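You operate a simulated robot arm through the tools that you are given. There is no shell and no other tool.

The job below is to be done with a simulated robot arm. You get a single attempt, and the scene is never put back.

## Task
Shake the streaky can in the shaker till its paint is one colour.
Fine: one full run; leave it clamped under the shut cover and the other can alone. Set down upright: can.
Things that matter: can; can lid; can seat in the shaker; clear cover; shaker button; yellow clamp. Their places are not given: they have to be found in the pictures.

Only the result counts: the job must be done as asked and must still hold three seconds after the hand-in. Knocking over, shifting, dropping, spilling or breaking anything else fails it. Lids that push on must go on centred and level and be pressed home; caps that screw on are set level and turned clockwise until they are tight.

## Robot
A 6-joint arm with a two-finger gripper, fixed in place. Base frame: the origin is at the foot of the arm, x ahead of it, y to its left, z up; the work surface is at about z = 0.85. Lengths are in m, angles in rad, forces in N, time in s.
Its first joint turns from -2.897 to 2.897 rad. Payload 2.45 kg.
The TCP is the grasp point between the finger pads, 0.02 m short of the fingertips. In the tool frame z runs along the fingers and y along their closing line. The gripper opens to 0.14 m. The gripper's body begins 0.168 m behind the TCP.
Orientation is told as [roll, pitch, yaw] about the base's x, y, z axes, in that order, counted from this pose: with the fingers straight down and closing along the base's y, the tool's x points along the base's -x, its y along +y and its z along -z.

## Interface
- The arm moves only by the tool send_rows. Its arguments are lists of equal length, an entry for each row: "slide": the shift along the tool's x, y, z in units of 20 mm (1.0 is 20 mm), a list of three; "angular": the turn, a rotation vector about the tool's x, y, z in units of 5 degrees (1.0 is 5 degrees), a list of three; "gripper": the opening in per cent of the stroke, from 0 (shut) to 100 (fully open). In form: {"slide": [[tx, ty, tz], ...], "angular": [[rx, ry, rz], ...], "gripper": [gripper, ...]}. A call has 1 to 20 rows; each row shifts and turns the commanded pose from where the row before left it, along the tool's axes as they then stand. A call with a number of a shift or a turn outside -1 to 1 is refused whole. Rows are played at 5 a second. More than 0.05 m and 0.15 rad between two rows, or a gripper value outside its range, and nothing of the call is played. A pose out of reach is approached as far as the arm can. The call stops where the force on the tool passes 40 N (or 10 N more than at its start, if that is more) or the arm is blocked; 0.2 s more then pass. Each finger travels about 0.045 m/s and halts on what it meets, pressing with about 32 N; the grip force reading is that of the motor and also rises with nothing between the fingers. The clock runs only during rows and for 0.2 s after the last one: add rows that do not move to give the fingers time. The reply holds the time, the measured pose of the TCP, the force on the tool along the base axes, the opening and the grip force, in the units named above and with some noise, with the torque about the TCP (base axes, N m) and any sound that the robot's microphone picked up.
- Cameras (640 x 400 px; columns grow to the right, rows downward): "scene" is fixed at [0.4008, -0.4997, 1.6916]; the picture's right is [0.94, -0.34, 0.00], its down [-0.15, -0.42, -0.89] and it looks along [0.30, 0.84, -0.45] (base axes); focal length 374 px, centre (320, 200). "wrist" rides on the gripper at [0.078, 0.011, -0.209] in the tool frame; the picture's right is [-0.14, 0.99, 0.00], its down [-0.92, -0.13, -0.37] and it looks along [-0.37, -0.05, 0.93] (tool axes); focal length 280 px, centre (320, 200).
- get_image(camera): a new picture of that camera. The clock stands still meanwhile.
- probe_pixels(camera, pixels): there is no depth. For up to 12 entries [column, row, z] of the newest picture of that camera ("zoom" is the newest enlarged one), the place [x, y] in the base frame at which the ray of that pixel passes the height z, good to about 0.002 m. The clock stands still meanwhile.
- zoom(camera, box): a new picture of the part [left, top, right, bottom] of that camera's present view, enlarged. The clock stands still meanwhile.
- hand_in(): hands the job in; it is judged then, once.

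Unless the task says otherwise, let go and move clear before handing in.

The tools are called as a command line: name --argument value ..., lists and objects as JSON in quotes. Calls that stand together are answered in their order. send_rows: Moves the arm, as the interface text tells. Its arguments: {"type":"object","properties":{"slide":{"type":"array"},"angular":{"type":"array"},"gripper":{"type":"array"}},"required":["slide","angular","gripper"]} The other tools are called the same way: get_image (camera) takes a picture; probe_pixels (camera, pixels) gives the place at which the rays of pixels pass given heights; zoom (camera, box) takes an enlarged picture of a part of a camera's view; hand_in () hands the job in.

At the start:

```text
t: 0.0
tool_pos: [0.4028, 0.3974, 1.3535]
orientation: [-0.001, 0.001, -0.001]
wrist_force: [-0.2, -0.5, -0.3]
torque: [-0.02, -0.01, 0.0]
width: 0.1399
grasp_force: 0.1
```

scene: 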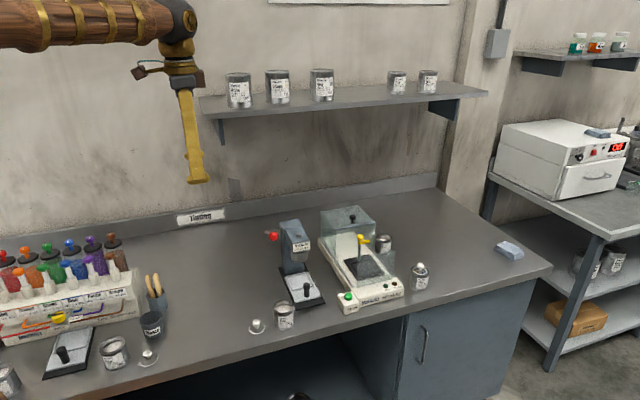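
wrist: 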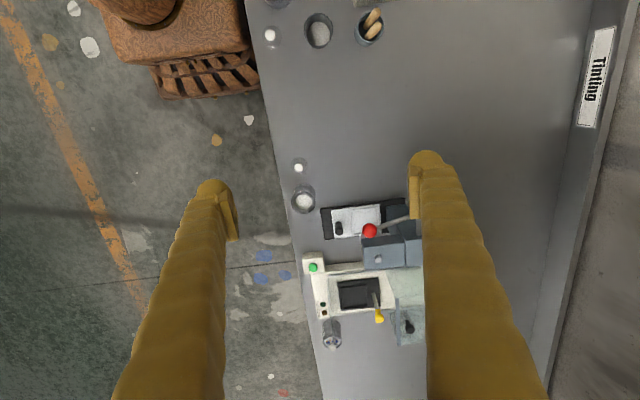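

The scene picture shows a shaker around (360,270) with a clear cover, a yellow clamp and a green button. Cans stand near (285,315), (420,275), (384,243) and (112,352). I'll zoom in to see the details.

zoom --camera "scene" --box '[230, 190, 470, 340]'

zoom --camera "scene" --box '[0, 220, 240, 400]'

zoom --camera "wrist" --box '[270, 150, 450, 370]'

```text
2.67 times, centred on (350, 265) of scene
```

zoom: 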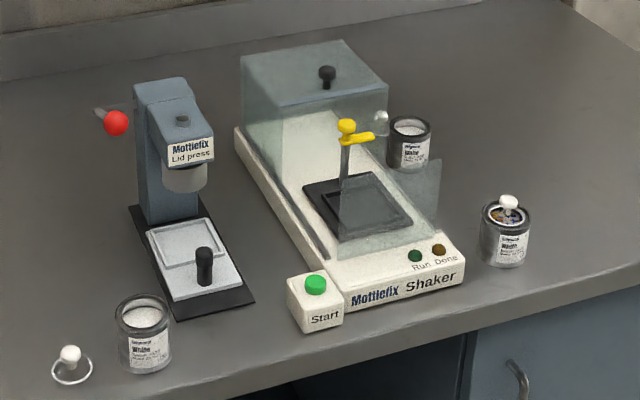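

```text
2.22 times, centred on (120, 310) of scene
```

zoom: 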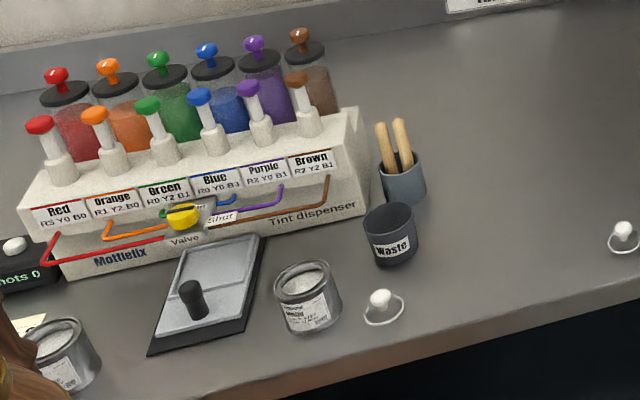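

```text
1.82 times, centred on (360, 260) of wrist
```

zoom: 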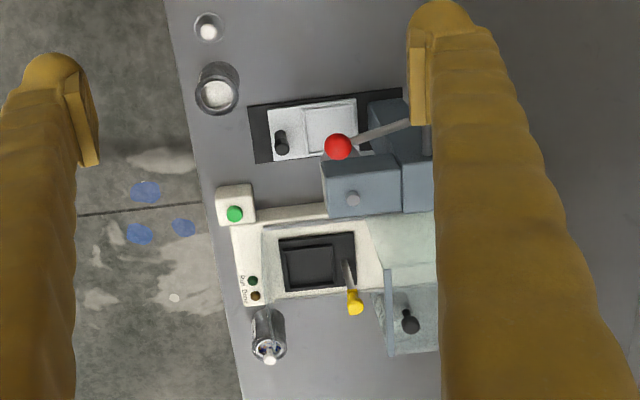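

The can at scene (420,275) carries a clear lid with a white knob, and streaky paint shows through it. The can at (384,243) may be the other one. I'll zoom tighter to confirm.

zoom --camera "scene" --box '[360, 220, 450, 300]'

zoom --camera "scene" --box '[310, 200, 410, 320]'

zoom --camera "wrist" --box '[300, 310, 370, 360]'

```text
5.00 times, centred on (405, 260) of scene
```

zoom: 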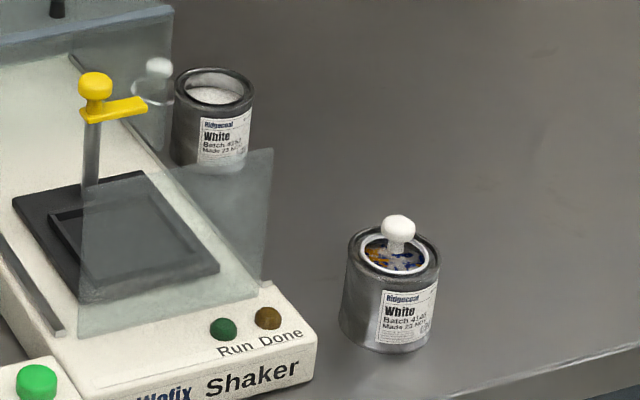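

```text
3.33 times, centred on (360, 260) of scene
```

zoom: 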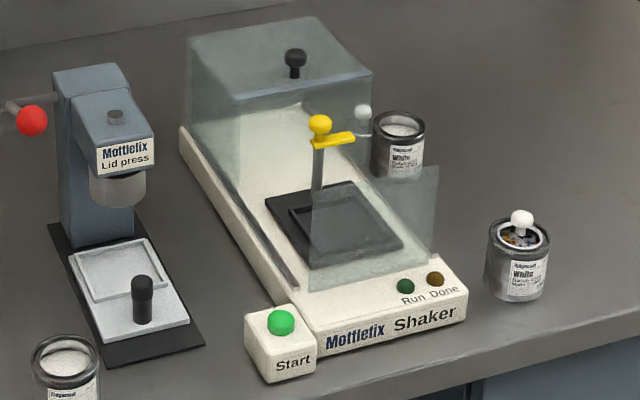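

```text
8.00 times, centred on (335, 335) of wrist
```

zoom: 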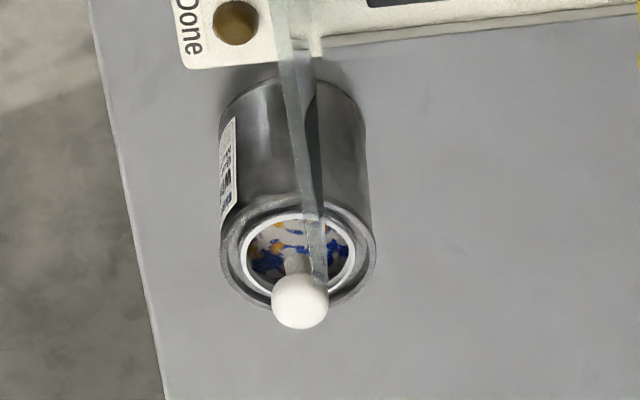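

The streaky can is the lidded one at scene (420,275), and the open white can at (384,243) must stay alone. Next I'll measure positions in both pictures by probing pixels.

probe_pixels --camera "scene" --pixels '[[418, 290, 0.85], [420, 268, 0.93], [384, 254, 0.85], [376, 286, 0.9], [411, 280, 0.9], [348, 297, 0.9], [344, 312, 0.85], [404, 295, 0.85], [363, 265, 0.9], [351, 218, 1.05], [362, 238, 1.02], [285, 328, 0.85]]'

probe_pixels --camera "wrist" --pixels '[[335, 345, 0.93], [313, 267, 0.92], [359, 293, 0.88], [378, 318, 1.02], [409, 327, 1.05], [323, 303, 0.88], [324, 314, 0.88], [303, 200, 0.93], [367, 283, 0.88], [350, 290, 0.88]]'

```text
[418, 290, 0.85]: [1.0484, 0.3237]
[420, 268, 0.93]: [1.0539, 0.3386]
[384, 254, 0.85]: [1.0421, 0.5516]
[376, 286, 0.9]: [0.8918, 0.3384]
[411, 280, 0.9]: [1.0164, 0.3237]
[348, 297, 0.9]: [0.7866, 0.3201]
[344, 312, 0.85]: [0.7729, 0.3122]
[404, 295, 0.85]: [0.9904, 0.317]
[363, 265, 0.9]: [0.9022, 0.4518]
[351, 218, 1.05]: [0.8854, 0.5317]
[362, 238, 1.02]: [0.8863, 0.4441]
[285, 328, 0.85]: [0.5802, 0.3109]
```

```text
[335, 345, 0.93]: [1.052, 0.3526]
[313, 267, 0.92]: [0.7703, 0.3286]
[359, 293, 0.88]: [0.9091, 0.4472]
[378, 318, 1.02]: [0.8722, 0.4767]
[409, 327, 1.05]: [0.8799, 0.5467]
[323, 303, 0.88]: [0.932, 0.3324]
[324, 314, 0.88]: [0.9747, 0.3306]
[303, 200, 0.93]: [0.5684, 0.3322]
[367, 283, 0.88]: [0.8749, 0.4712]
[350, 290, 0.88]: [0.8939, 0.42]
```

From the probes, the can is at about (1.05, 0.35), the seat at about (0.90, 0.45), the button at about (0.77, 0.33) and the cover knob at about (0.88, 0.54). I'll move the arm +x at height so the wrist camera gets a closer look at the shaker.

send_rows --slide '[[-1, 0, 0], [-1, 0, 0], [-1, 0, 0], [-1, 0, 0], [-1, 0, 0], [-1, 0, 0], [-1, 0, 0], [-1, 0, 0], [-1, 0, 0], [-1, 0, 0], [-1, 0, 0], [-1, 0, 0], [-1, 0, 0], [-1, 0, 0]]' --angular '[[0, 0, 0], [0, 0, 0], [0, 0, 0], [0, 0, 0], [0, 0, 0], [0, 0, 0], [0, 0, 0], [0, 0, 0], [0, 0, 0], [0, 0, 0], [0, 0, 0], [0, 0, 0], [0, 0, 0], [0, 0, 0]]' --gripper '[100, 100, 100, 100, 100, 100, 100, 100, 100, 100, 100, 100, 100, 100]'

get_image --camera "wrist"

get_image --camera "scene"

```text
t: 3.0
tool_pos: [0.6849, 0.3962, 1.3544]
orientation: [0.0, -0.002, -0.001]
wrist_force: [-0.8, 0.2, 1.4]
torque: [-0.01, 0.0, -0.02]
width: 0.1403
grasp_force: 0.0
```

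```text
taken
```

wrist: 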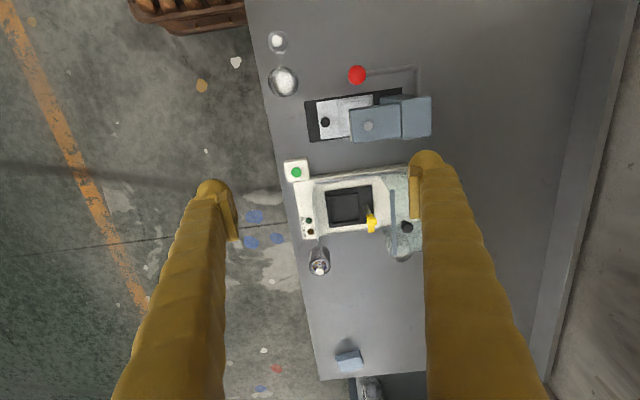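

```text
taken
```

scene: 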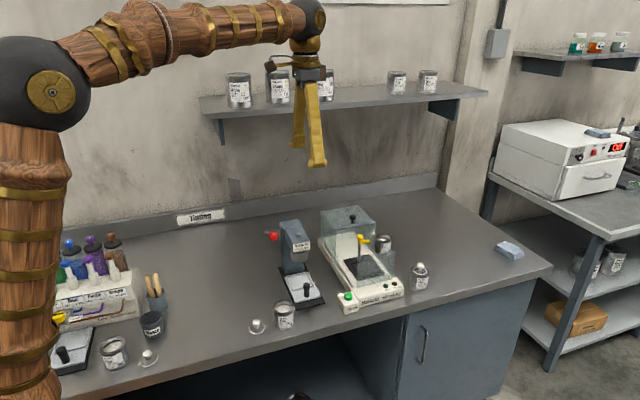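

The arm moved freely and now looks down on the shaker at wrist (350,200). I'll zoom in on it and on the can.

zoom --camera "wrist" --box '[270, 150, 430, 280]'

zoom --camera "wrist" --box '[295, 235, 345, 285]'

zoom --camera "scene" --box '[310, 195, 410, 265]'

```text
3.08 times, centred on (350, 215) of wrist
```

zoom: 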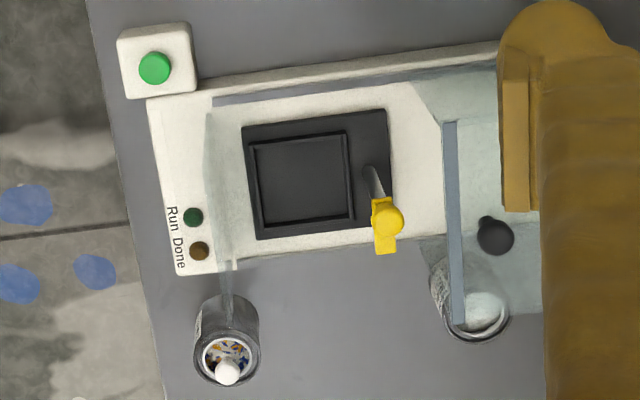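

```text
8.00 times, centred on (320, 260) of wrist
```

zoom: 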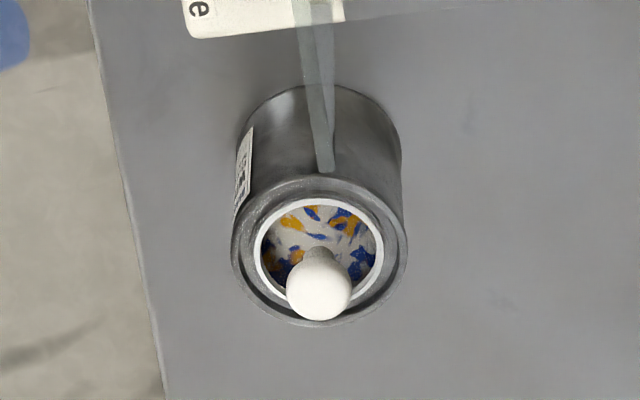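

```text
5.71 times, centred on (360, 230) of scene
```

zoom: 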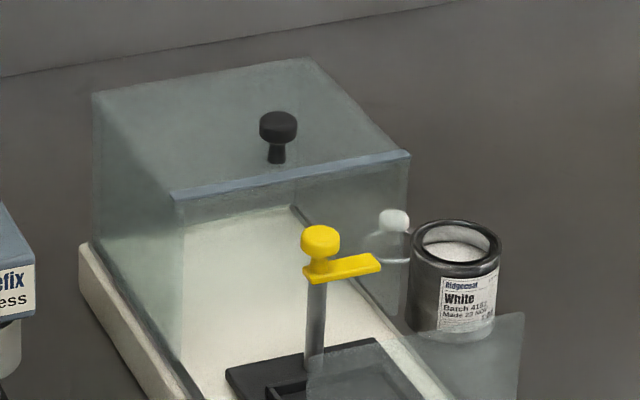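

The top view shows a box cover at the back with a black knob at wrist (407,227), a fixed clear panel at the front, and a seat at (343,208). The clamp arm is swung toward +x, with its tip at (371,230). I'll probe both views at two heights to triangulate.

probe_pixels --camera "wrist" --pixels '[[372, 221.4, 0.95], [372, 221.4, 1.05], [371, 230.2, 0.95], [371, 230.2, 1.05], [366, 204.5, 0.89], [406.7, 227, 0.95], [406.7, 227, 1.1], [320, 266, 0.9], [320, 266, 0.98], [296, 172, 0.88], [296, 172, 0.94], [343, 208, 0.88]]'

probe_pixels --camera "scene" --pixels '[[360, 236.2, 0.95], [360, 236.2, 1.05], [369.7, 241, 0.95], [369.7, 241, 1.05], [358.6, 258.9, 0.89], [352.7, 216.9, 0.95], [352.7, 216.9, 1.1], [420, 271, 0.9], [420, 271, 0.98], [348, 296, 0.88], [348, 296, 0.94], [366, 265, 0.88]]'

```text
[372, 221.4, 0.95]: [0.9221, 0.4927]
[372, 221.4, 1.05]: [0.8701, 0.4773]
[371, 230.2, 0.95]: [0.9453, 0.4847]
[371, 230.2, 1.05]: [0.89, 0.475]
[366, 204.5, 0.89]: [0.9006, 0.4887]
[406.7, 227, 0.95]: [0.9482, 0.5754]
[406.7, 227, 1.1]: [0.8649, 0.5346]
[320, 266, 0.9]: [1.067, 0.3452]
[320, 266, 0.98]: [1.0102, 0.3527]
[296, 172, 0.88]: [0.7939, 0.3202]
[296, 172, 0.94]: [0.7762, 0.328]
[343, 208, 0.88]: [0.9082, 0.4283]
```

```text
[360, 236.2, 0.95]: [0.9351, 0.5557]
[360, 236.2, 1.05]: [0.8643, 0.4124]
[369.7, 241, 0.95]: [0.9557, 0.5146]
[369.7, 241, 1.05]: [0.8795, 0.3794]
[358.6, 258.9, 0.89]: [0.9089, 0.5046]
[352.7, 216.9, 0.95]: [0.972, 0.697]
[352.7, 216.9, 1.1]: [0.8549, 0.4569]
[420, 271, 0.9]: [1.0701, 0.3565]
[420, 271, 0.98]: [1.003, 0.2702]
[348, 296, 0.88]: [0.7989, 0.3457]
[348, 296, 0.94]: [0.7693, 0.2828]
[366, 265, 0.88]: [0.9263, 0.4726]
```

Triangulation gives the clamp knob at about (0.898, 0.485, 1.00), the clamp arm tip at (0.935, 0.482, 0.974), the cover knob at (0.899, 0.55, 1.04), the button at (0.788, 0.323, 0.90), and the can lid at (1.061, 0.346, 0.91). I'll check the panel and lid-press heights before moving closer.

probe_pixels --camera "wrist" --pixels '[[320.6, 256.2, 0.9], [320.6, 256.2, 1.0], [357, 74, 0.95], [357, 74, 1.1], [368, 126, 0.95], [368, 126, 1.1], [392, 190, 1.02], [395, 255, 1.02]]'

probe_pixels --camera "scene" --pixels '[[395.4, 250, 0.9], [395.4, 250, 1.0], [271.5, 236, 0.95], [271.5, 236, 1.1], [298, 233, 0.95], [298, 233, 1.1], [334, 229, 1.02], [375, 222, 1.02]]'

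```text
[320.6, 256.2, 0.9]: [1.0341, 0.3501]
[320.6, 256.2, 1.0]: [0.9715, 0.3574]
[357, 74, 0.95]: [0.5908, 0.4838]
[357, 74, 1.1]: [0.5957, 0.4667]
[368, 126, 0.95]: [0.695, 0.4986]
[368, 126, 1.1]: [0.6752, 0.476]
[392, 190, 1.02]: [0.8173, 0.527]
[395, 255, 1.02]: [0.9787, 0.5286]
```

```text
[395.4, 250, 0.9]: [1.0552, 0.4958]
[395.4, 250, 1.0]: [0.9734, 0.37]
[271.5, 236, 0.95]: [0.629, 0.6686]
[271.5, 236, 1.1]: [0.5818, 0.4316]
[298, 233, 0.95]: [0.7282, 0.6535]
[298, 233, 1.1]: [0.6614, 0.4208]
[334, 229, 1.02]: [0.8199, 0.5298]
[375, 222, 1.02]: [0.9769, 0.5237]
```

The panel top is at about z 1.01 (y 0.358, x up to 0.966), the cover top at z 1.02 with its front edge at y 0.527, and the lid press top at about 1.08. I'll lower the wrist to about z 1.2 for a closer look at the clamp and seat.

send_rows --slide '[[-0.34, 0.1, 0.96], [-0.34, 0.1, 0.96], [-0.34, 0.1, 0.96], [-0.34, 0.1, 0.96], [-0.34, 0.1, 0.96], [-0.34, 0.1, 0.96], [-0.34, 0.1, 0.96], [-0.34, 0.1, 0.96]]' --angular '[[0, 0, 0], [0, 0, 0], [0, 0, 0], [0, 0, 0], [0, 0, 0], [0, 0, 0], [0, 0, 0], [0, 0, 0]]' --gripper '[100, 100, 100, 100, 100, 100, 100, 100]'

get_image --camera "wrist"

zoom --camera "wrist" --box '[290, 160, 430, 260]'

get_image --camera "scene"

```text
t: 4.8
tool_pos: [0.7383, 0.4126, 1.2011]
orientation: [0.001, -0.001, 0.0]
wrist_force: [-0.3, -0.7, 1.0]
torque: [-0.02, 0.01, 0.0]
width: 0.1401
grasp_force: 0.1
```

```text
taken
```

wrist: 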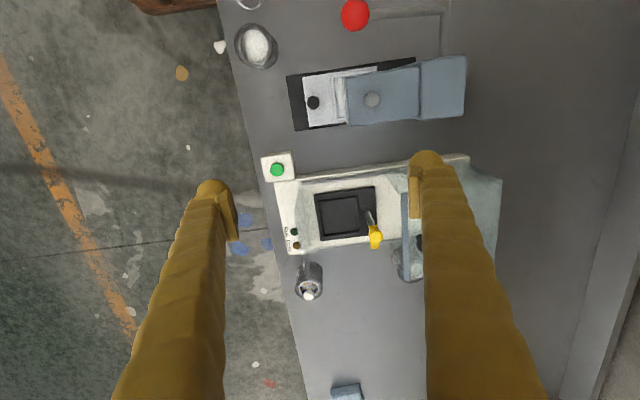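

```text
4.00 times, centred on (360, 210) of wrist
```

zoom: 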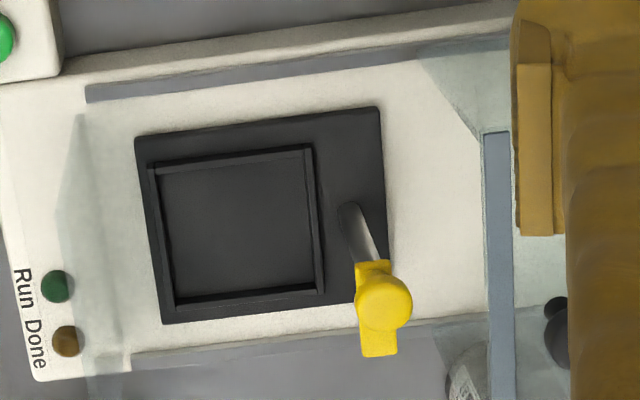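

```text
taken
```

scene: 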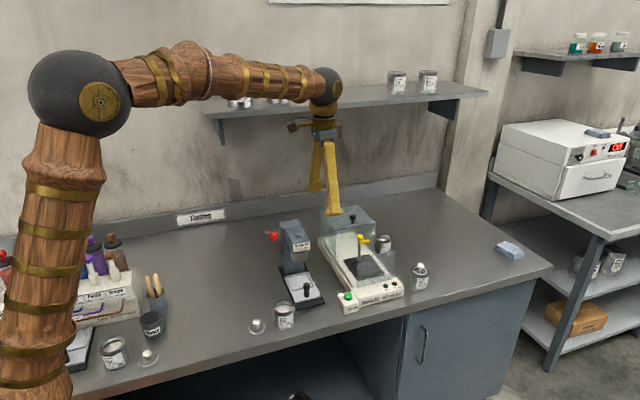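

The close view shows the clamp as a yellow plate on a post with a round knob on top. The plate is turned to point along +x, beside the square seat recess at wrist (339,217). I'll probe the seat corners and the clamp outline, and take tighter zooms.

probe_pixels --camera "wrist" --pixels '[[317.5, 201.5, 0.905], [358, 196.5, 0.905], [360.5, 232.5, 0.905], [322.5, 236, 0.905], [339.5, 217, 0.905], [376, 235, 0.99], [371, 226, 0.975], [375.5, 248.5, 0.975], [367, 211.5, 0.91], [301, 190, 0.9], [406, 200, 1.02], [294, 232, 0.9]]'

zoom --camera "wrist" --box '[355, 205, 395, 255]'

zoom --camera "scene" --box '[345, 225, 385, 265]'

zoom --camera "wrist" --box '[285, 255, 335, 305]'

```text
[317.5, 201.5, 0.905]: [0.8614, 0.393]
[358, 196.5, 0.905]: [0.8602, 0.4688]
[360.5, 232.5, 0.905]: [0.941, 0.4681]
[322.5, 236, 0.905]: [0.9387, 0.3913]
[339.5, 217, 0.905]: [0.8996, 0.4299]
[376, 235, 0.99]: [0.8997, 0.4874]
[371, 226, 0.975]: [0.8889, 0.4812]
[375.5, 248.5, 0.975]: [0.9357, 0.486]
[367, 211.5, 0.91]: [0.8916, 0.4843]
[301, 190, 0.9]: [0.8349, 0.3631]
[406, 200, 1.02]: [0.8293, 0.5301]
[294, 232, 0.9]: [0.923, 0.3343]
```

```text
8.00 times, centred on (375, 230) of wrist
```

zoom: 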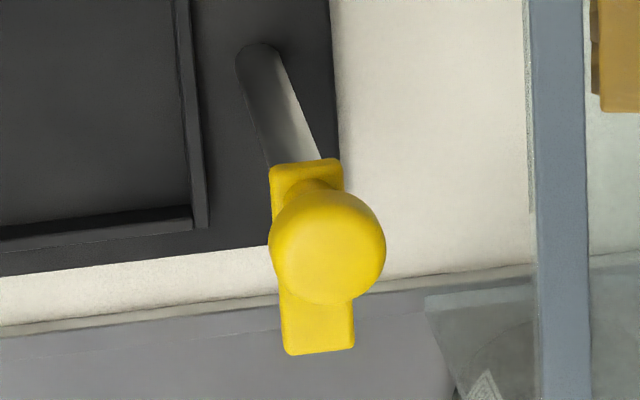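

```text
10.00 times, centred on (365, 245) of scene
```

zoom: 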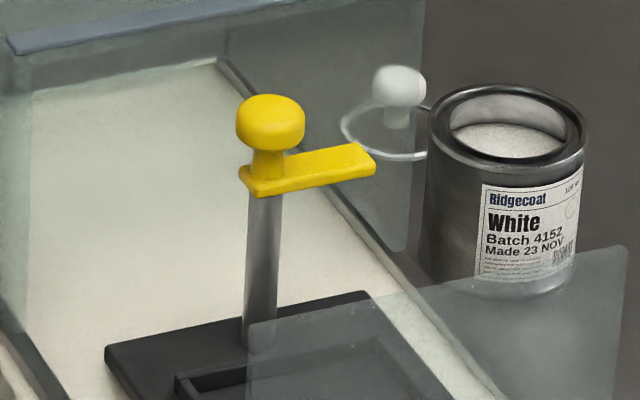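

```text
8.00 times, centred on (310, 280) of wrist
```

zoom: 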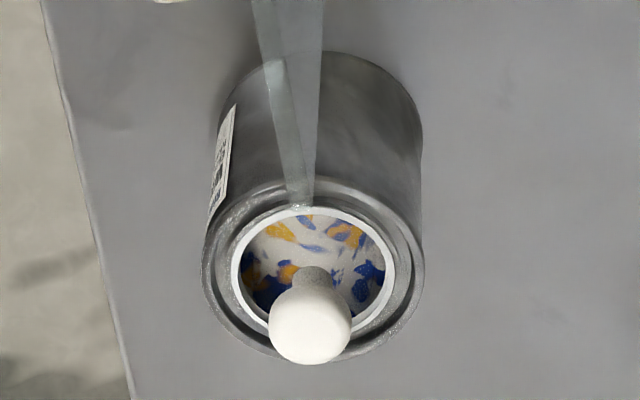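

The seat recess spans x 0.861–0.940 and y 0.392–0.468, so its centre is at (0.900, 0.430). The clamp knob is about 26 mm across at (0.897, 0.486). Next I'll check how the lid sits on the streaky can.

zoom --camera "scene" --box '[400, 255, 440, 295]'

zoom --camera "scene" --box '[330, 280, 380, 320]'

```text
10.00 times, centred on (420, 275) of scene
```

zoom: 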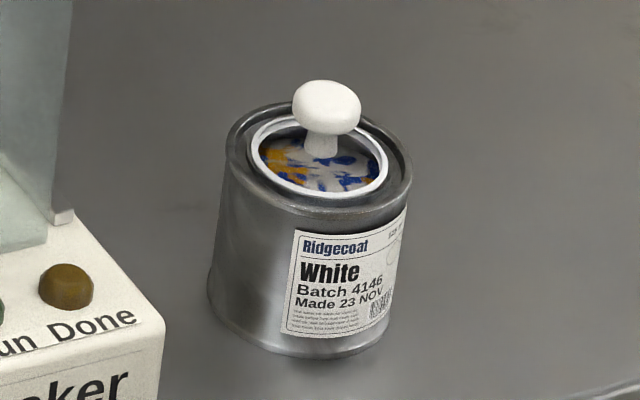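

```text
10.00 times, centred on (355, 300) of scene
```

zoom: 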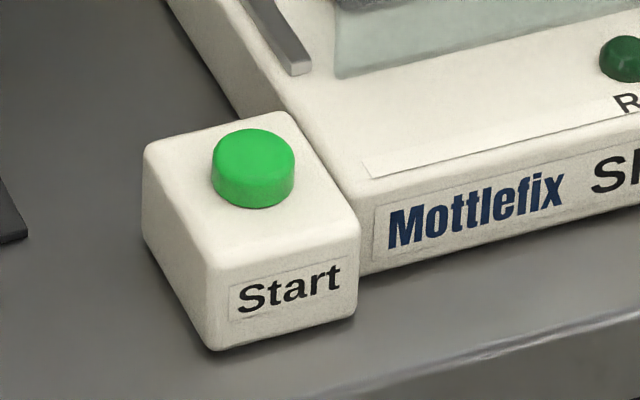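

The lid looks centred and level in the rim, so the can can be carried by its body. I'll refine the can's centre and height with matched probes.

probe_pixels --camera "wrist" --pixels '[[309, 288.5, 0.9], [309, 288.5, 0.93], [297, 285, 0.915], [323, 286, 0.915], [309, 265, 0.85], [309, 262, 0.85]]'

probe_pixels --camera "scene" --pixels '[[419.9, 270.7, 0.9], [419.9, 270.7, 0.93], [410.6, 270, 0.915], [429.2, 272, 0.915], [418, 290.9, 0.85], [421, 264, 0.93], [421, 264, 0.95], [386, 314, 0.85]]'

```text
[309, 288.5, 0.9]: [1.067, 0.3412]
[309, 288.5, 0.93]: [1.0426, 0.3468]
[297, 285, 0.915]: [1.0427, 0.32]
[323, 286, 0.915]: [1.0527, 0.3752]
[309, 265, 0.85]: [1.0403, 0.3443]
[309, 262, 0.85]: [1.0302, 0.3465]
```

```text
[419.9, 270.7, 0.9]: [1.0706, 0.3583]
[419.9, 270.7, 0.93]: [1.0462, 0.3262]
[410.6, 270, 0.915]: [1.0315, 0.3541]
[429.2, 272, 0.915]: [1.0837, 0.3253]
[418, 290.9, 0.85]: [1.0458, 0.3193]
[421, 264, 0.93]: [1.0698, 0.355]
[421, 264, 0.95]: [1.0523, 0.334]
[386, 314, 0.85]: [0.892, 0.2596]
```

The can's axis is at about (1.058, 0.344), its top at z 0.914, and its diameter about 0.06. That is r ≈ 1.11, so I need a tilted grasp of about 35° with yaw 45°. I'll move to a staging point in front of the shaker and turn the tool there.

send_rows --slide '[[-0.7, -0.89, 0.13], [-0.7, -0.89, 0.13], [-0.7, -0.89, 0.13], [-0.7, -0.89, 0.13], [-0.7, -0.89, 0.13], [-0.7, -0.89, 0.13], [-0.7, -0.89, 0.13], [-0.7, -0.89, 0.13], [0, 0, 0], [0, 0, 0], [0, 0, 0], [0, 0, 0], [0, 0, 0], [0, 0, 0], [0, 0, 0], [0, 0, 0], [0, 0, 0]]' --angular '[[0, 0, 0], [0, 0, 0], [0, 0, 0], [0, 0, 0], [0, 0, 0], [0, 0, 0], [0, 0, 0], [0, 0, 0], [0, 0, -1], [0, 0, -1], [0, 0, -1], [0, 0, -1], [0, 0, -1], [0, 0, -1], [0, 0, -1], [0, 0, -1], [0, 0, -1]]' --gripper '[60, 60, 60, 60, 60, 60, 60, 60, 60, 60, 60, 60, 60, 60, 60, 60, 60]'

```text
t: 8.4
tool_pos: [0.8497, 0.2706, 1.1802]
orientation: [0.002, 0.0, 0.788]
wrist_force: [-0.2, -0.2, 0.2]
torque: [-0.02, -0.03, 0.01]
width: 0.084
grasp_force: 0.0
```

The yaw reached 0.788 rad as expected and the opening is 0.084. Now I'll tilt 35° so the fingers point outward.

send_rows --slide '[[0, 0, 0], [0, 0, 0], [0, 0, 0], [0, 0, 0], [0, 0, 0], [0, 0, 0], [0, 0, 0]]' --angular '[[0, -1, 0], [0, -1, 0], [0, -1, 0], [0, -1, 0], [0, -1, 0], [0, -1, 0], [0, -1, 0]]' --gripper '[60, 60, 60, 60, 60, 60, 60]'

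get_image --camera "wrist"

get_image --camera "scene"

```text
t: 10.0
tool_pos: [0.849, 0.2702, 1.1799]
orientation: [0.0, -0.615, 0.786]
wrist_force: [0.4, -0.4, 0.1]
torque: [0.01, 0.0, 0.03]
width: 0.0841
grasp_force: 0.1
```

```text
taken
```

wrist: 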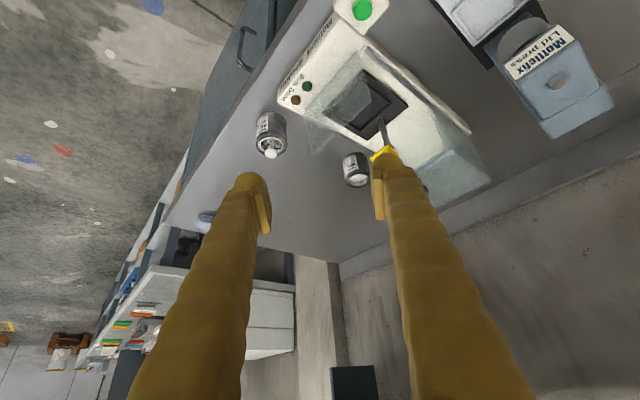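

```text
taken
```

scene: 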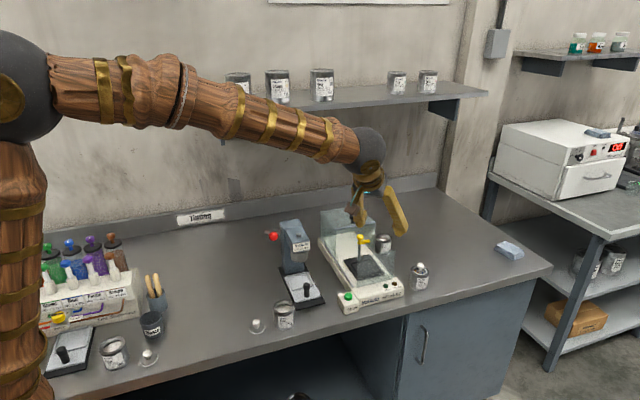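

The tilt is 35° and the can shows at wrist (270,135). I'll move to the pre-grasp, 0.14 m back along the tool axis from the can.

send_rows --slide '[[0.0136, -0.435, 0.96], [0.0136, -0.435, 0.96], [0.0136, -0.435, 0.96], [0.0136, -0.435, 0.96], [0.0136, -0.435, 0.96], [0.0136, -0.435, 0.96], [0.0136, -0.435, 0.96], [0.0136, -0.435, 0.96], [0.0136, -0.435, 0.96], [0.0136, -0.435, 0.96], [0.0136, -0.435, 0.96]]' --angular '[[0, 0, 0], [0, 0, 0], [0, 0, 0], [0, 0, 0], [0, 0, 0], [0, 0, 0], [0, 0, 0], [0, 0, 0], [0, 0, 0], [0, 0, 0], [0, 0, 0]]' --gripper '[60, 60, 60, 60, 60, 60, 60, 60, 60, 60, 60]'

get_image --camera "wrist"

zoom --camera "scene" --box '[340, 170, 480, 320]'

```text
t: 12.4
tool_pos: [1.001, 0.2867, 1.0053]
orientation: [0.0, -0.61, 0.785]
wrist_force: [-0.5, -0.6, 0.4]
torque: [-0.02, 0.04, 0.03]
width: 0.0842
grasp_force: 0.1
```

```text
taken
```

wrist: 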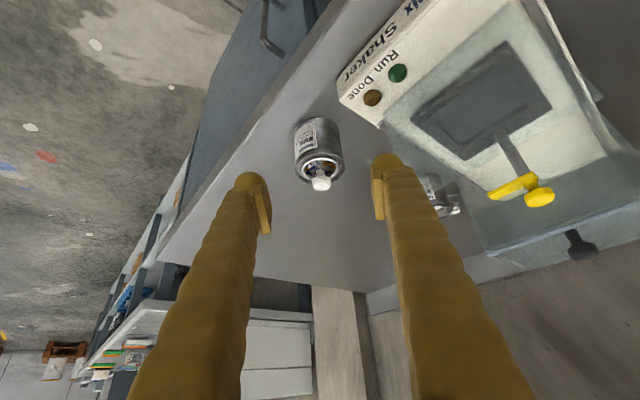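

```text
2.67 times, centred on (410, 245) of scene
```

zoom: 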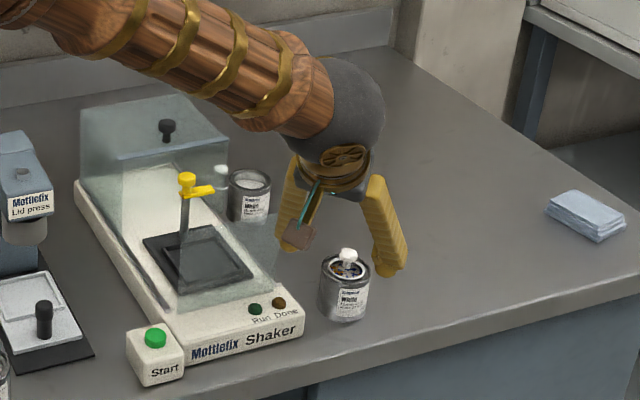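

The can sits centred between the fingers at wrist (320,160). I'll verify its position from this view before advancing.

zoom --camera "wrist" --box '[270, 100, 390, 210]'

probe_pixels --camera "wrist" --pixels '[[319, 167, 0.914], [321, 183, 0.937], [298, 168, 0.914], [343, 164, 0.914]]'

```text
3.64 times, centred on (330, 155) of wrist
```

zoom: 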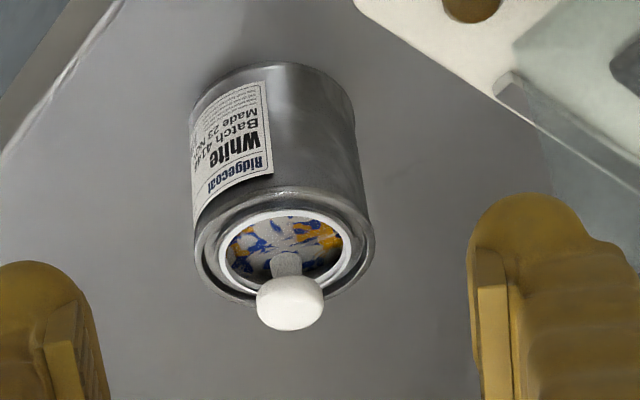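

```text
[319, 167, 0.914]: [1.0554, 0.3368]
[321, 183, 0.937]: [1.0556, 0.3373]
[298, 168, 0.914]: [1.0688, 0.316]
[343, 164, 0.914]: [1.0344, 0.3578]
```

The view places the can at about (1.056, 0.339), within 3 mm of my estimate. I'll advance 0.137 m along the tool axis with a small correction.

send_rows --slide '[[0.0214, -0.0107, 0.979], [0.0214, -0.0107, 0.979], [0.0214, -0.0107, 0.979], [0.0214, -0.0107, 0.979], [0.0214, -0.0107, 0.979], [0.0214, -0.0107, 0.979], [0.0214, -0.0107, 0.979]]' --angular '[[0, 0, 0], [0, 0, 0], [0, 0, 0], [0, 0, 0], [0, 0, 0], [0, 0, 0], [0, 0, 0]]' --gripper '[60, 60, 60, 60, 60, 60, 60]'

get_image --camera "wrist"

zoom --camera "scene" --box '[370, 210, 460, 310]'

```text
t: 14.0
tool_pos: [1.0575, 0.3403, 0.8911]
orientation: [0.0, -0.613, 0.785]
wrist_force: [0.9, 0.5, -1.3]
torque: [-0.02, 0.01, -0.02]
width: 0.0839
grasp_force: 0.0
```

```text
taken
```

wrist: 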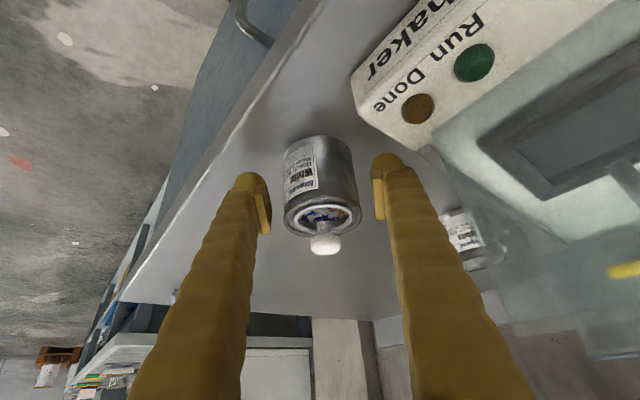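

```text
4.00 times, centred on (415, 260) of scene
```

zoom: 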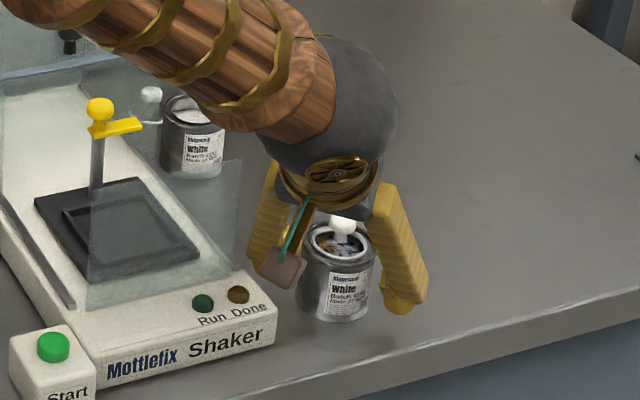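

The fingers now straddle the can at wrist (322,185), with no contact force. I'll close the gripper.

send_rows --slide '[[0, 0, 0], [0, 0, 0], [0, 0, 0], [0, 0, 0], [0, 0, 0]]' --angular '[[0, 0, 0], [0, 0, 0], [0, 0, 0], [0, 0, 0], [0, 0, 0]]' --gripper '[30, 30, 30, 30, 30]'

get_image --camera "wrist"

zoom --camera "scene" --box '[370, 210, 460, 310]'

```text
t: 15.2
tool_pos: [1.0555, 0.3406, 0.8908]
orientation: [0.0, -0.611, 0.785]
wrist_force: [-0.8, -0.6, 0.8]
torque: [-0.07, -0.1, -0.02]
width: 0.0608
grasp_force: 31.9
```

```text
taken
```

wrist: 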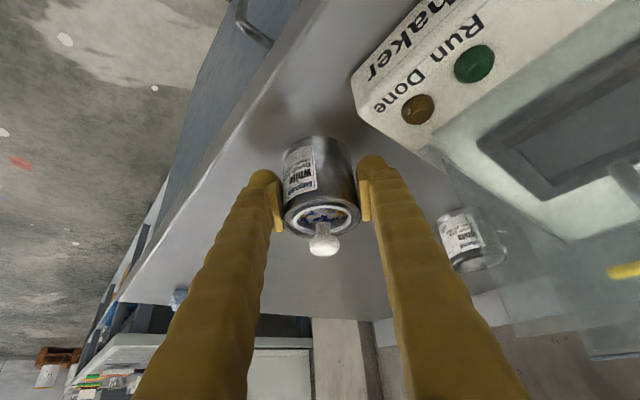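

```text
4.00 times, centred on (415, 260) of scene
```

zoom: 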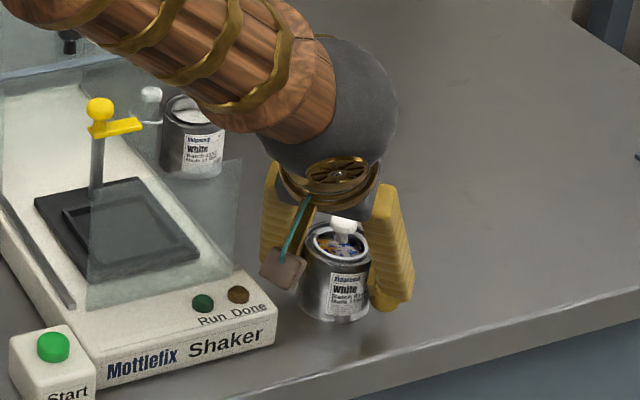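

The can is gripped at width 0.0608 with 31.9 N. I'll lift it straight up.

send_rows --slide '[[-0.287, 0, -0.41], [-0.574, 0, -0.819], [-0.574, 0, -0.819], [-0.574, 0, -0.819], [-0.574, 0, -0.819]]' --angular '[[0, 0, 0], [0, 0, 0], [0, 0, 0], [0, 0, 0], [0, 0, 0]]' --gripper '[30, 30, 30, 30, 30]'

get_image --camera "wrist"

zoom --camera "scene" --box '[370, 190, 460, 290]'

```text
t: 16.4
tool_pos: [1.0576, 0.3404, 0.9809]
orientation: [-0.001, -0.612, 0.785]
wrist_force: [-0.4, 0.8, -2.9]
torque: [-0.02, 0.01, -0.02]
width: 0.0602
grasp_force: 31.4
```

```text
taken
```

wrist: 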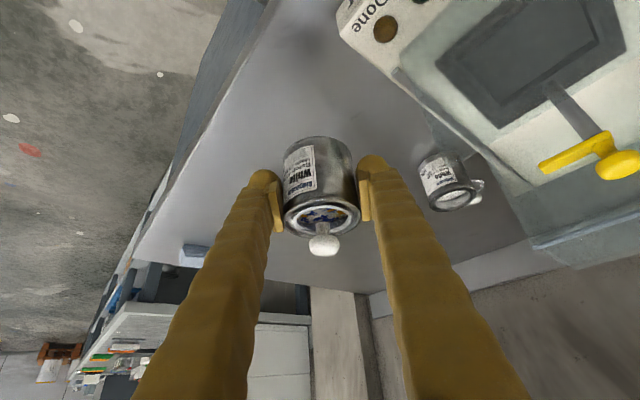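

```text
4.00 times, centred on (415, 240) of scene
```

zoom: 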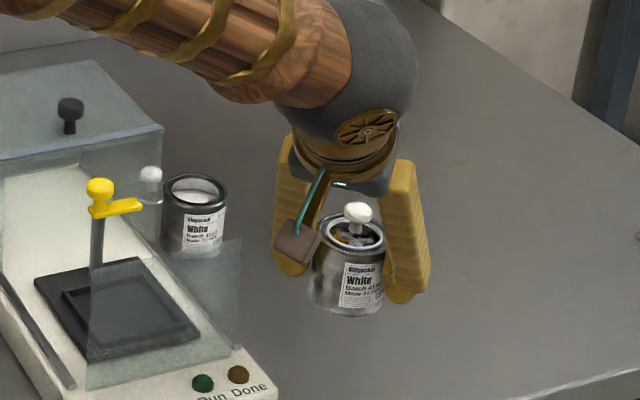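

The can hangs upright and weighs about 3 N. I'll lift to z 1.12 and carry it over the seat, keeping the bottom well above the panel and clamp.

send_rows --slide '[[-0.574, 0, -0.819], [-0.574, 0, -0.819], [-0.574, 0, -0.819], [-0.574, 0, -0.819], [-0.574, 0, -0.819], [-0.574, 0, -0.819], [-0.574, 0, -0.819], [0.218, 0.974, -0.153], [0.218, 0.974, -0.153], [0.218, 0.974, -0.153], [0.218, 0.974, -0.153], [0.218, 0.974, -0.153], [0.218, 0.974, -0.153], [0.218, 0.974, -0.153], [0.218, 0.974, -0.153], [0.218, 0.974, -0.153]]' --angular '[[0, 0, 0], [0, 0, 0], [0, 0, 0], [0, 0, 0], [0, 0, 0], [0, 0, 0], [0, 0, 0], [0, 0, 0], [0, 0, 0], [0, 0, 0], [0, 0, 0], [0, 0, 0], [0, 0, 0], [0, 0, 0], [0, 0, 0], [0, 0, 0]]' --gripper '[30, 30, 30, 30, 30, 30, 30, 30, 30, 30, 30, 30, 30, 30, 30, 30]'

get_image --camera "scene"

```text
t: 19.8
tool_pos: [0.898, 0.4293, 1.1213]
orientation: [-0.001, -0.613, 0.785]
wrist_force: [0.5, 1.1, -2.3]
torque: [0.01, -0.02, -0.04]
width: 0.0603
grasp_force: 32.0
```

```text
taken
```

scene: 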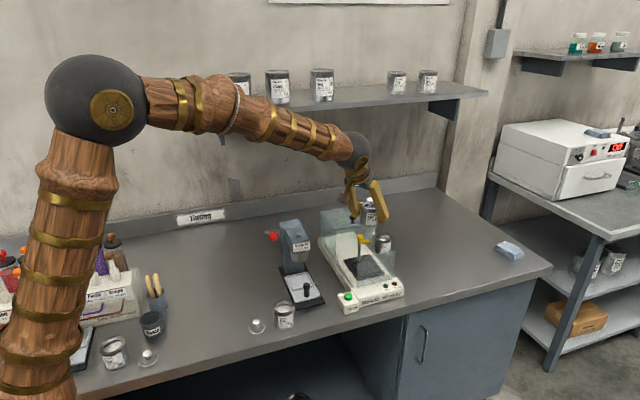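

Now at (0.898, 0.429, 1.121), over the seat. I'll yaw about the vertical by 45° so the fingers will stand to the ±x sides of the can, clear of the clamp post.

send_rows --slide '[[0, 0, 0], [0, 0, 0], [0, 0, 0], [0, 0, 0], [0, 0, 0], [0, 0, 0], [0, 0, 0], [0, 0, 0], [0, 0, 0]]' --angular '[[-0.574, 0, -0.819], [-0.574, 0, -0.819], [-0.574, 0, -0.819], [-0.574, 0, -0.819], [-0.574, 0, -0.819], [-0.574, 0, -0.819], [-0.574, 0, -0.819], [-0.574, 0, -0.819], [-0.574, 0, -0.819]]' --gripper '[30, 30, 30, 30, 30, 30, 30, 30, 30]'

get_image --camera "wrist"

zoom --camera "scene" --box '[310, 150, 430, 310]'

```text
t: 21.8
tool_pos: [0.8973, 0.4293, 1.1213]
orientation: [0.0, -0.611, 1.571]
wrist_force: [-0.4, 0.2, -1.7]
torque: [-0.02, -0.04, 0.03]
width: 0.06
grasp_force: 31.9
```

```text
taken
```

wrist: 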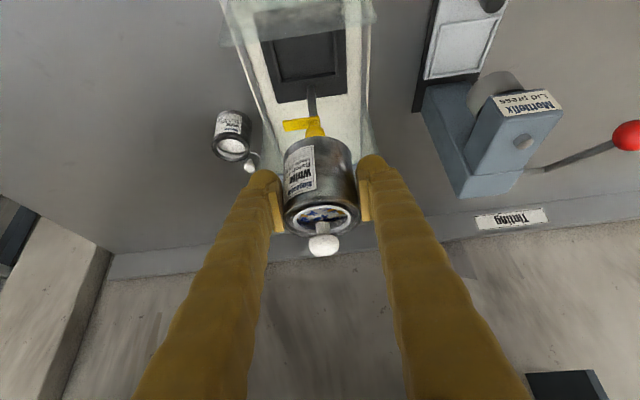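

```text
2.50 times, centred on (370, 230) of scene
```

zoom: 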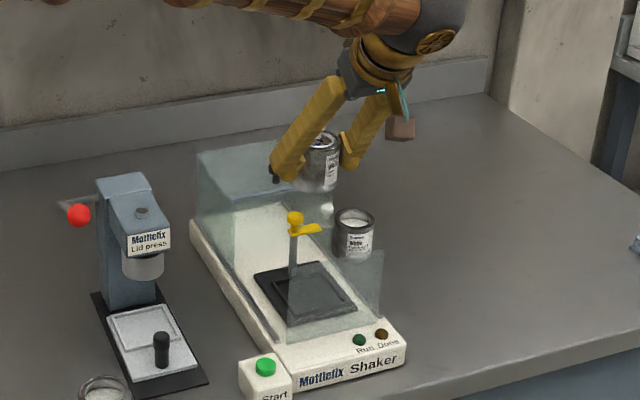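

The yaw is now 1.571 and the seat shows ahead at wrist (310,55). I'll refine the seat centre and clamp position from this angle before lowering.

zoom --camera "wrist" --box '[240, 0, 390, 140]'

get_image --camera "wrist"

```text
2.86 times, centred on (315, 70) of wrist
```

zoom: 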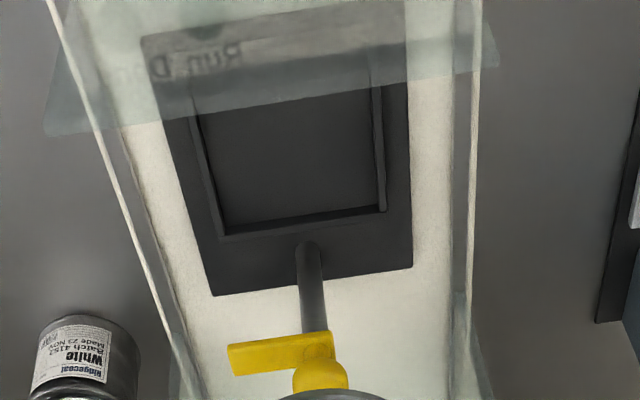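

```text
taken
```

wrist: 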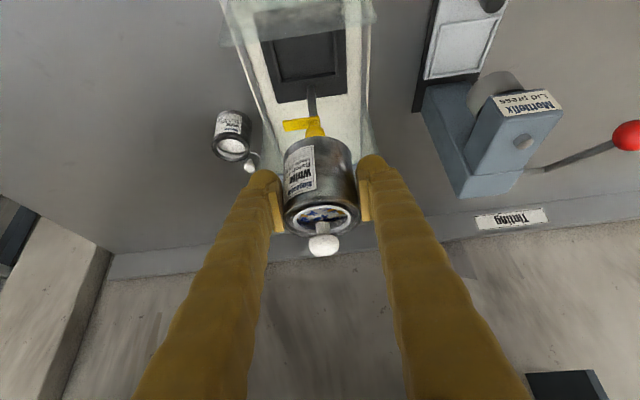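

I'll probe the recess back corners, the post base and the clamp arm from this view.

probe_pixels --camera "wrist" --pixels '[[280.6, 82.9, 0.905], [338, 73.4, 0.905], [311, 89.2, 0.905], [283.4, 126, 0.975], [319, 120.6, 0.975], [331, 4, 0.9], [268, 32, 0.905], [334, 25, 0.905]]'

```text
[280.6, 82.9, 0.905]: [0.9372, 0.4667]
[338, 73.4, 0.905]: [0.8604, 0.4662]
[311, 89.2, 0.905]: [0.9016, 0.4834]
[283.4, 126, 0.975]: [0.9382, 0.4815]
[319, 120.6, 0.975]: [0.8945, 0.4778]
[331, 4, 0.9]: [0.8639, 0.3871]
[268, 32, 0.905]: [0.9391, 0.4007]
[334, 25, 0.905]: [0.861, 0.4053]
```

The seat centre is confirmed at (0.899, 0.430). The tilted fingers will pass close over the front panel, so I'll check the panel's top edge from this view.

probe_pixels --camera "wrist" --pixels '[[218.7, 47.2, 0.98], [218.7, 47.2, 1.0], [218.7, 47.2, 1.02], [377, 22.7, 0.98], [377, 22.7, 1.0], [377, 22.7, 1.02]]'

zoom --camera "scene" --box '[350, 230, 420, 300]'

```text
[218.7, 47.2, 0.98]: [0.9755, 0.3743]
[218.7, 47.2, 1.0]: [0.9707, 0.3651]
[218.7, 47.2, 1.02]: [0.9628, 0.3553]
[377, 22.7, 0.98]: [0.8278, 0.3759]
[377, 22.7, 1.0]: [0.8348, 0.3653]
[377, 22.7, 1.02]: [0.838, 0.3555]
```

```text
5.71 times, centred on (385, 265) of scene
```

zoom: 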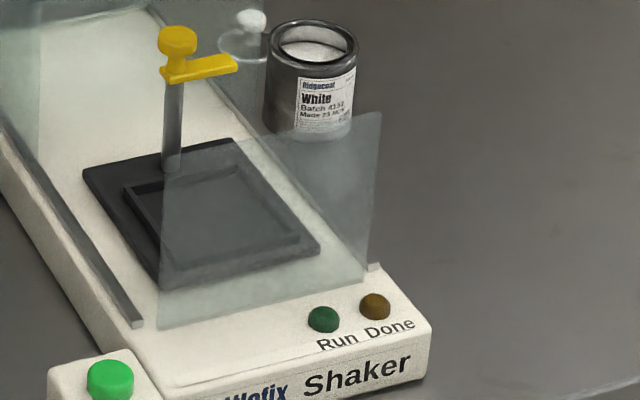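

The panel top is at about z 1.01. At the present 35° tilt the fingers would pass only a few mm above it when the can is seated. I'd rather set the can down on the empty bench near (0.42, 0.45) and regrasp it with less tilt, so I'm checking that area is free.

get_image --camera "scene"

probe_pixels --camera "scene" --pixels '[[215, 275, 0.85], [257, 327, 0.855], [215, 260, 0.85], [225, 290, 0.85], [190, 285, 0.85], [240, 265, 0.85], [166, 335, 0.85]]'

```text
taken
```

scene: 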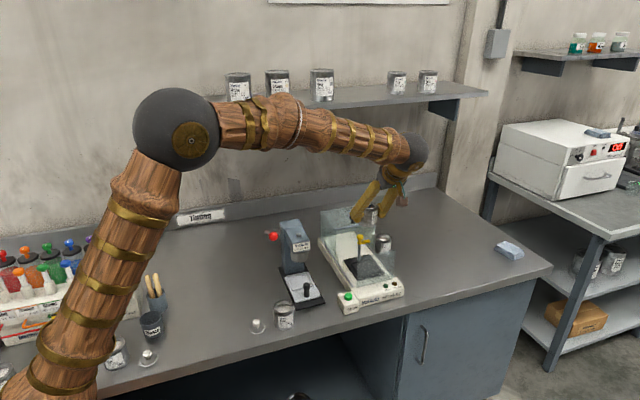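

```text
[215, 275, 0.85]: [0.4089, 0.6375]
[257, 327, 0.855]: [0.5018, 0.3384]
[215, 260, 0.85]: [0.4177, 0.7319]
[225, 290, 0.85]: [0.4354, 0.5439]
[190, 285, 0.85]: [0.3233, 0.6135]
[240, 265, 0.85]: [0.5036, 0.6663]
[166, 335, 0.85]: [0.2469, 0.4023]
```

The area around (0.42, 0.50) is empty bench. I'll raise the can to z 1.25 and carry it there, passing high over the lid press.

send_rows --slide '[[-0.533, 0, -0.7605], [-0.533, 0, -0.7605], [-0.533, 0, -0.7605], [-0.533, 0, -0.7605], [-0.533, 0, -0.7605], [-0.533, 0, -0.7605], [-0.533, 0, -0.7605], [-0.12, 0.95, 0.085], [-0.12, 0.95, 0.085], [-0.12, 0.95, 0.085], [-0.12, 0.95, 0.085], [-0.12, 0.95, 0.085], [-0.12, 0.95, 0.085], [-0.12, 0.95, 0.085], [-0.12, 0.95, 0.085], [-0.12, 0.95, 0.085], [-0.12, 0.95, 0.085], [-0.12, 0.95, 0.085], [-0.12, 0.95, 0.085]]' --angular '[[0, 0, 0], [0, 0, 0], [0, 0, 0], [0, 0, 0], [0, 0, 0], [0, 0, 0], [0, 0, 0], [0, 0, 0], [0, 0, 0], [0, 0, 0], [0, 0, 0], [0, 0, 0], [0, 0, 0], [0, 0, 0], [0, 0, 0], [0, 0, 0], [0, 0, 0], [0, 0, 0], [0, 0, 0]]' --gripper '[30, 30, 30, 30, 30, 30, 30, 30, 30, 30, 30, 30, 30, 30, 30, 30, 30, 30, 30]'

```text
t: 25.8
tool_pos: [0.6694, 0.4651, 1.249]
orientation: [0.001, -0.611, 1.571]
wrist_force: [-0.3, 0.7, -2.5]
torque: [-0.04, 0.01, 0.06]
width: 0.0604
grasp_force: 31.8
```

I'm at (0.669, 0.465, 1.249) with the can still firm. I'll carry on to (0.42, 0.50) and start down.

send_rows --slide '[[-0.11, 0.96, 0.077], [-0.11, 0.96, 0.077], [-0.11, 0.96, 0.077], [-0.11, 0.96, 0.077], [-0.11, 0.96, 0.077], [-0.11, 0.96, 0.077], [-0.11, 0.96, 0.077], [-0.11, 0.96, 0.077], [-0.11, 0.96, 0.077], [-0.11, 0.96, 0.077], [-0.11, 0.96, 0.077], [-0.11, 0.96, 0.077], [-0.11, 0.96, 0.077], [0.574, 0, 0.819], [0.574, 0, 0.819], [0.574, 0, 0.819], [0.574, 0, 0.819], [0.574, 0, 0.819], [0.574, 0, 0.819], [0.574, 0, 0.819]]' --angular '[[0, 0, 0], [0, 0, 0], [0, 0, 0], [0, 0, 0], [0, 0, 0], [0, 0, 0], [0, 0, 0], [0, 0, 0], [0, 0, 0], [0, 0, 0], [0, 0, 0], [0, 0, 0], [0, 0, 0], [0, 0, 0], [0, 0, 0], [0, 0, 0], [0, 0, 0], [0, 0, 0], [0, 0, 0], [0, 0, 0]]' --gripper '[30, 30, 30, 30, 30, 30, 30, 30, 30, 30, 30, 30, 30, 30, 30, 30, 30, 30, 30, 30]'

get_image --camera "scene"

get_image --camera "wrist"

```text
t: 30.0
tool_pos: [0.4189, 0.4995, 1.1117]
orientation: [0.001, -0.61, 1.567]
wrist_force: [0.2, -0.8, -1.3]
torque: [0.01, 0.0, -0.01]
width: 0.0596
grasp_force: 31.7
```

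```text
taken
```

scene: 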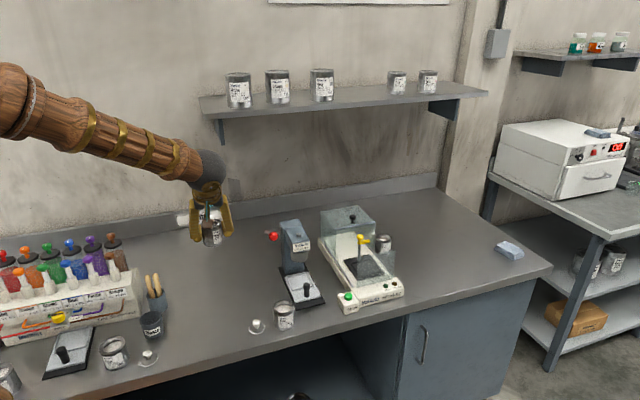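

```text
taken
```

wrist: 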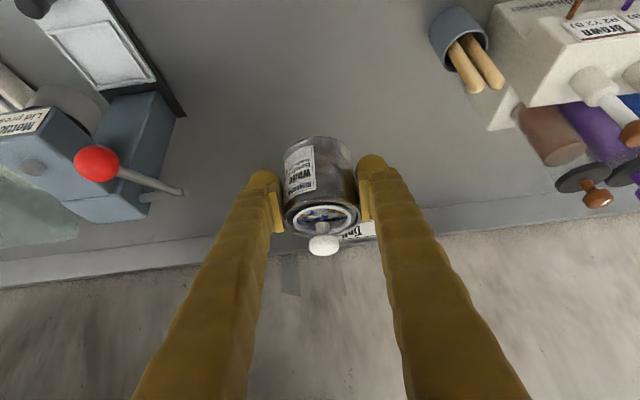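

The bench below is clear. I'll lower to just above contact (expected at TCP z ≈ 0.891).

send_rows --slide '[[0.574, 0, 0.819], [0.574, 0, 0.819], [0.574, 0, 0.819], [0.574, 0, 0.819], [0.574, 0, 0.819], [0.574, 0, 0.819], [0.574, 0, 0.819], [0.574, 0, 0.819], [0.574, 0, 0.819], [0.574, 0, 0.819], [0.115, 0, 0.164], [0.115, 0, 0.164], [0.115, 0, 0.164], [0.115, 0, 0.164]]' --angular '[[0, 0, 0], [0, 0, 0], [0, 0, 0], [0, 0, 0], [0, 0, 0], [0, 0, 0], [0, 0, 0], [0, 0, 0], [0, 0, 0], [0, 0, 0], [0, 0, 0], [0, 0, 0], [0, 0, 0], [0, 0, 0]]' --gripper '[30, 30, 30, 30, 30, 30, 30, 30, 30, 30, 30, 30, 30, 30]'

```text
t: 33.0
tool_pos: [0.421, 0.499, 0.895]
orientation: [0.0, -0.61, 1.568]
wrist_force: [0.4, -0.6, -1.5]
torque: [-0.03, -0.02, 0.03]
width: 0.06
grasp_force: 32.7
```

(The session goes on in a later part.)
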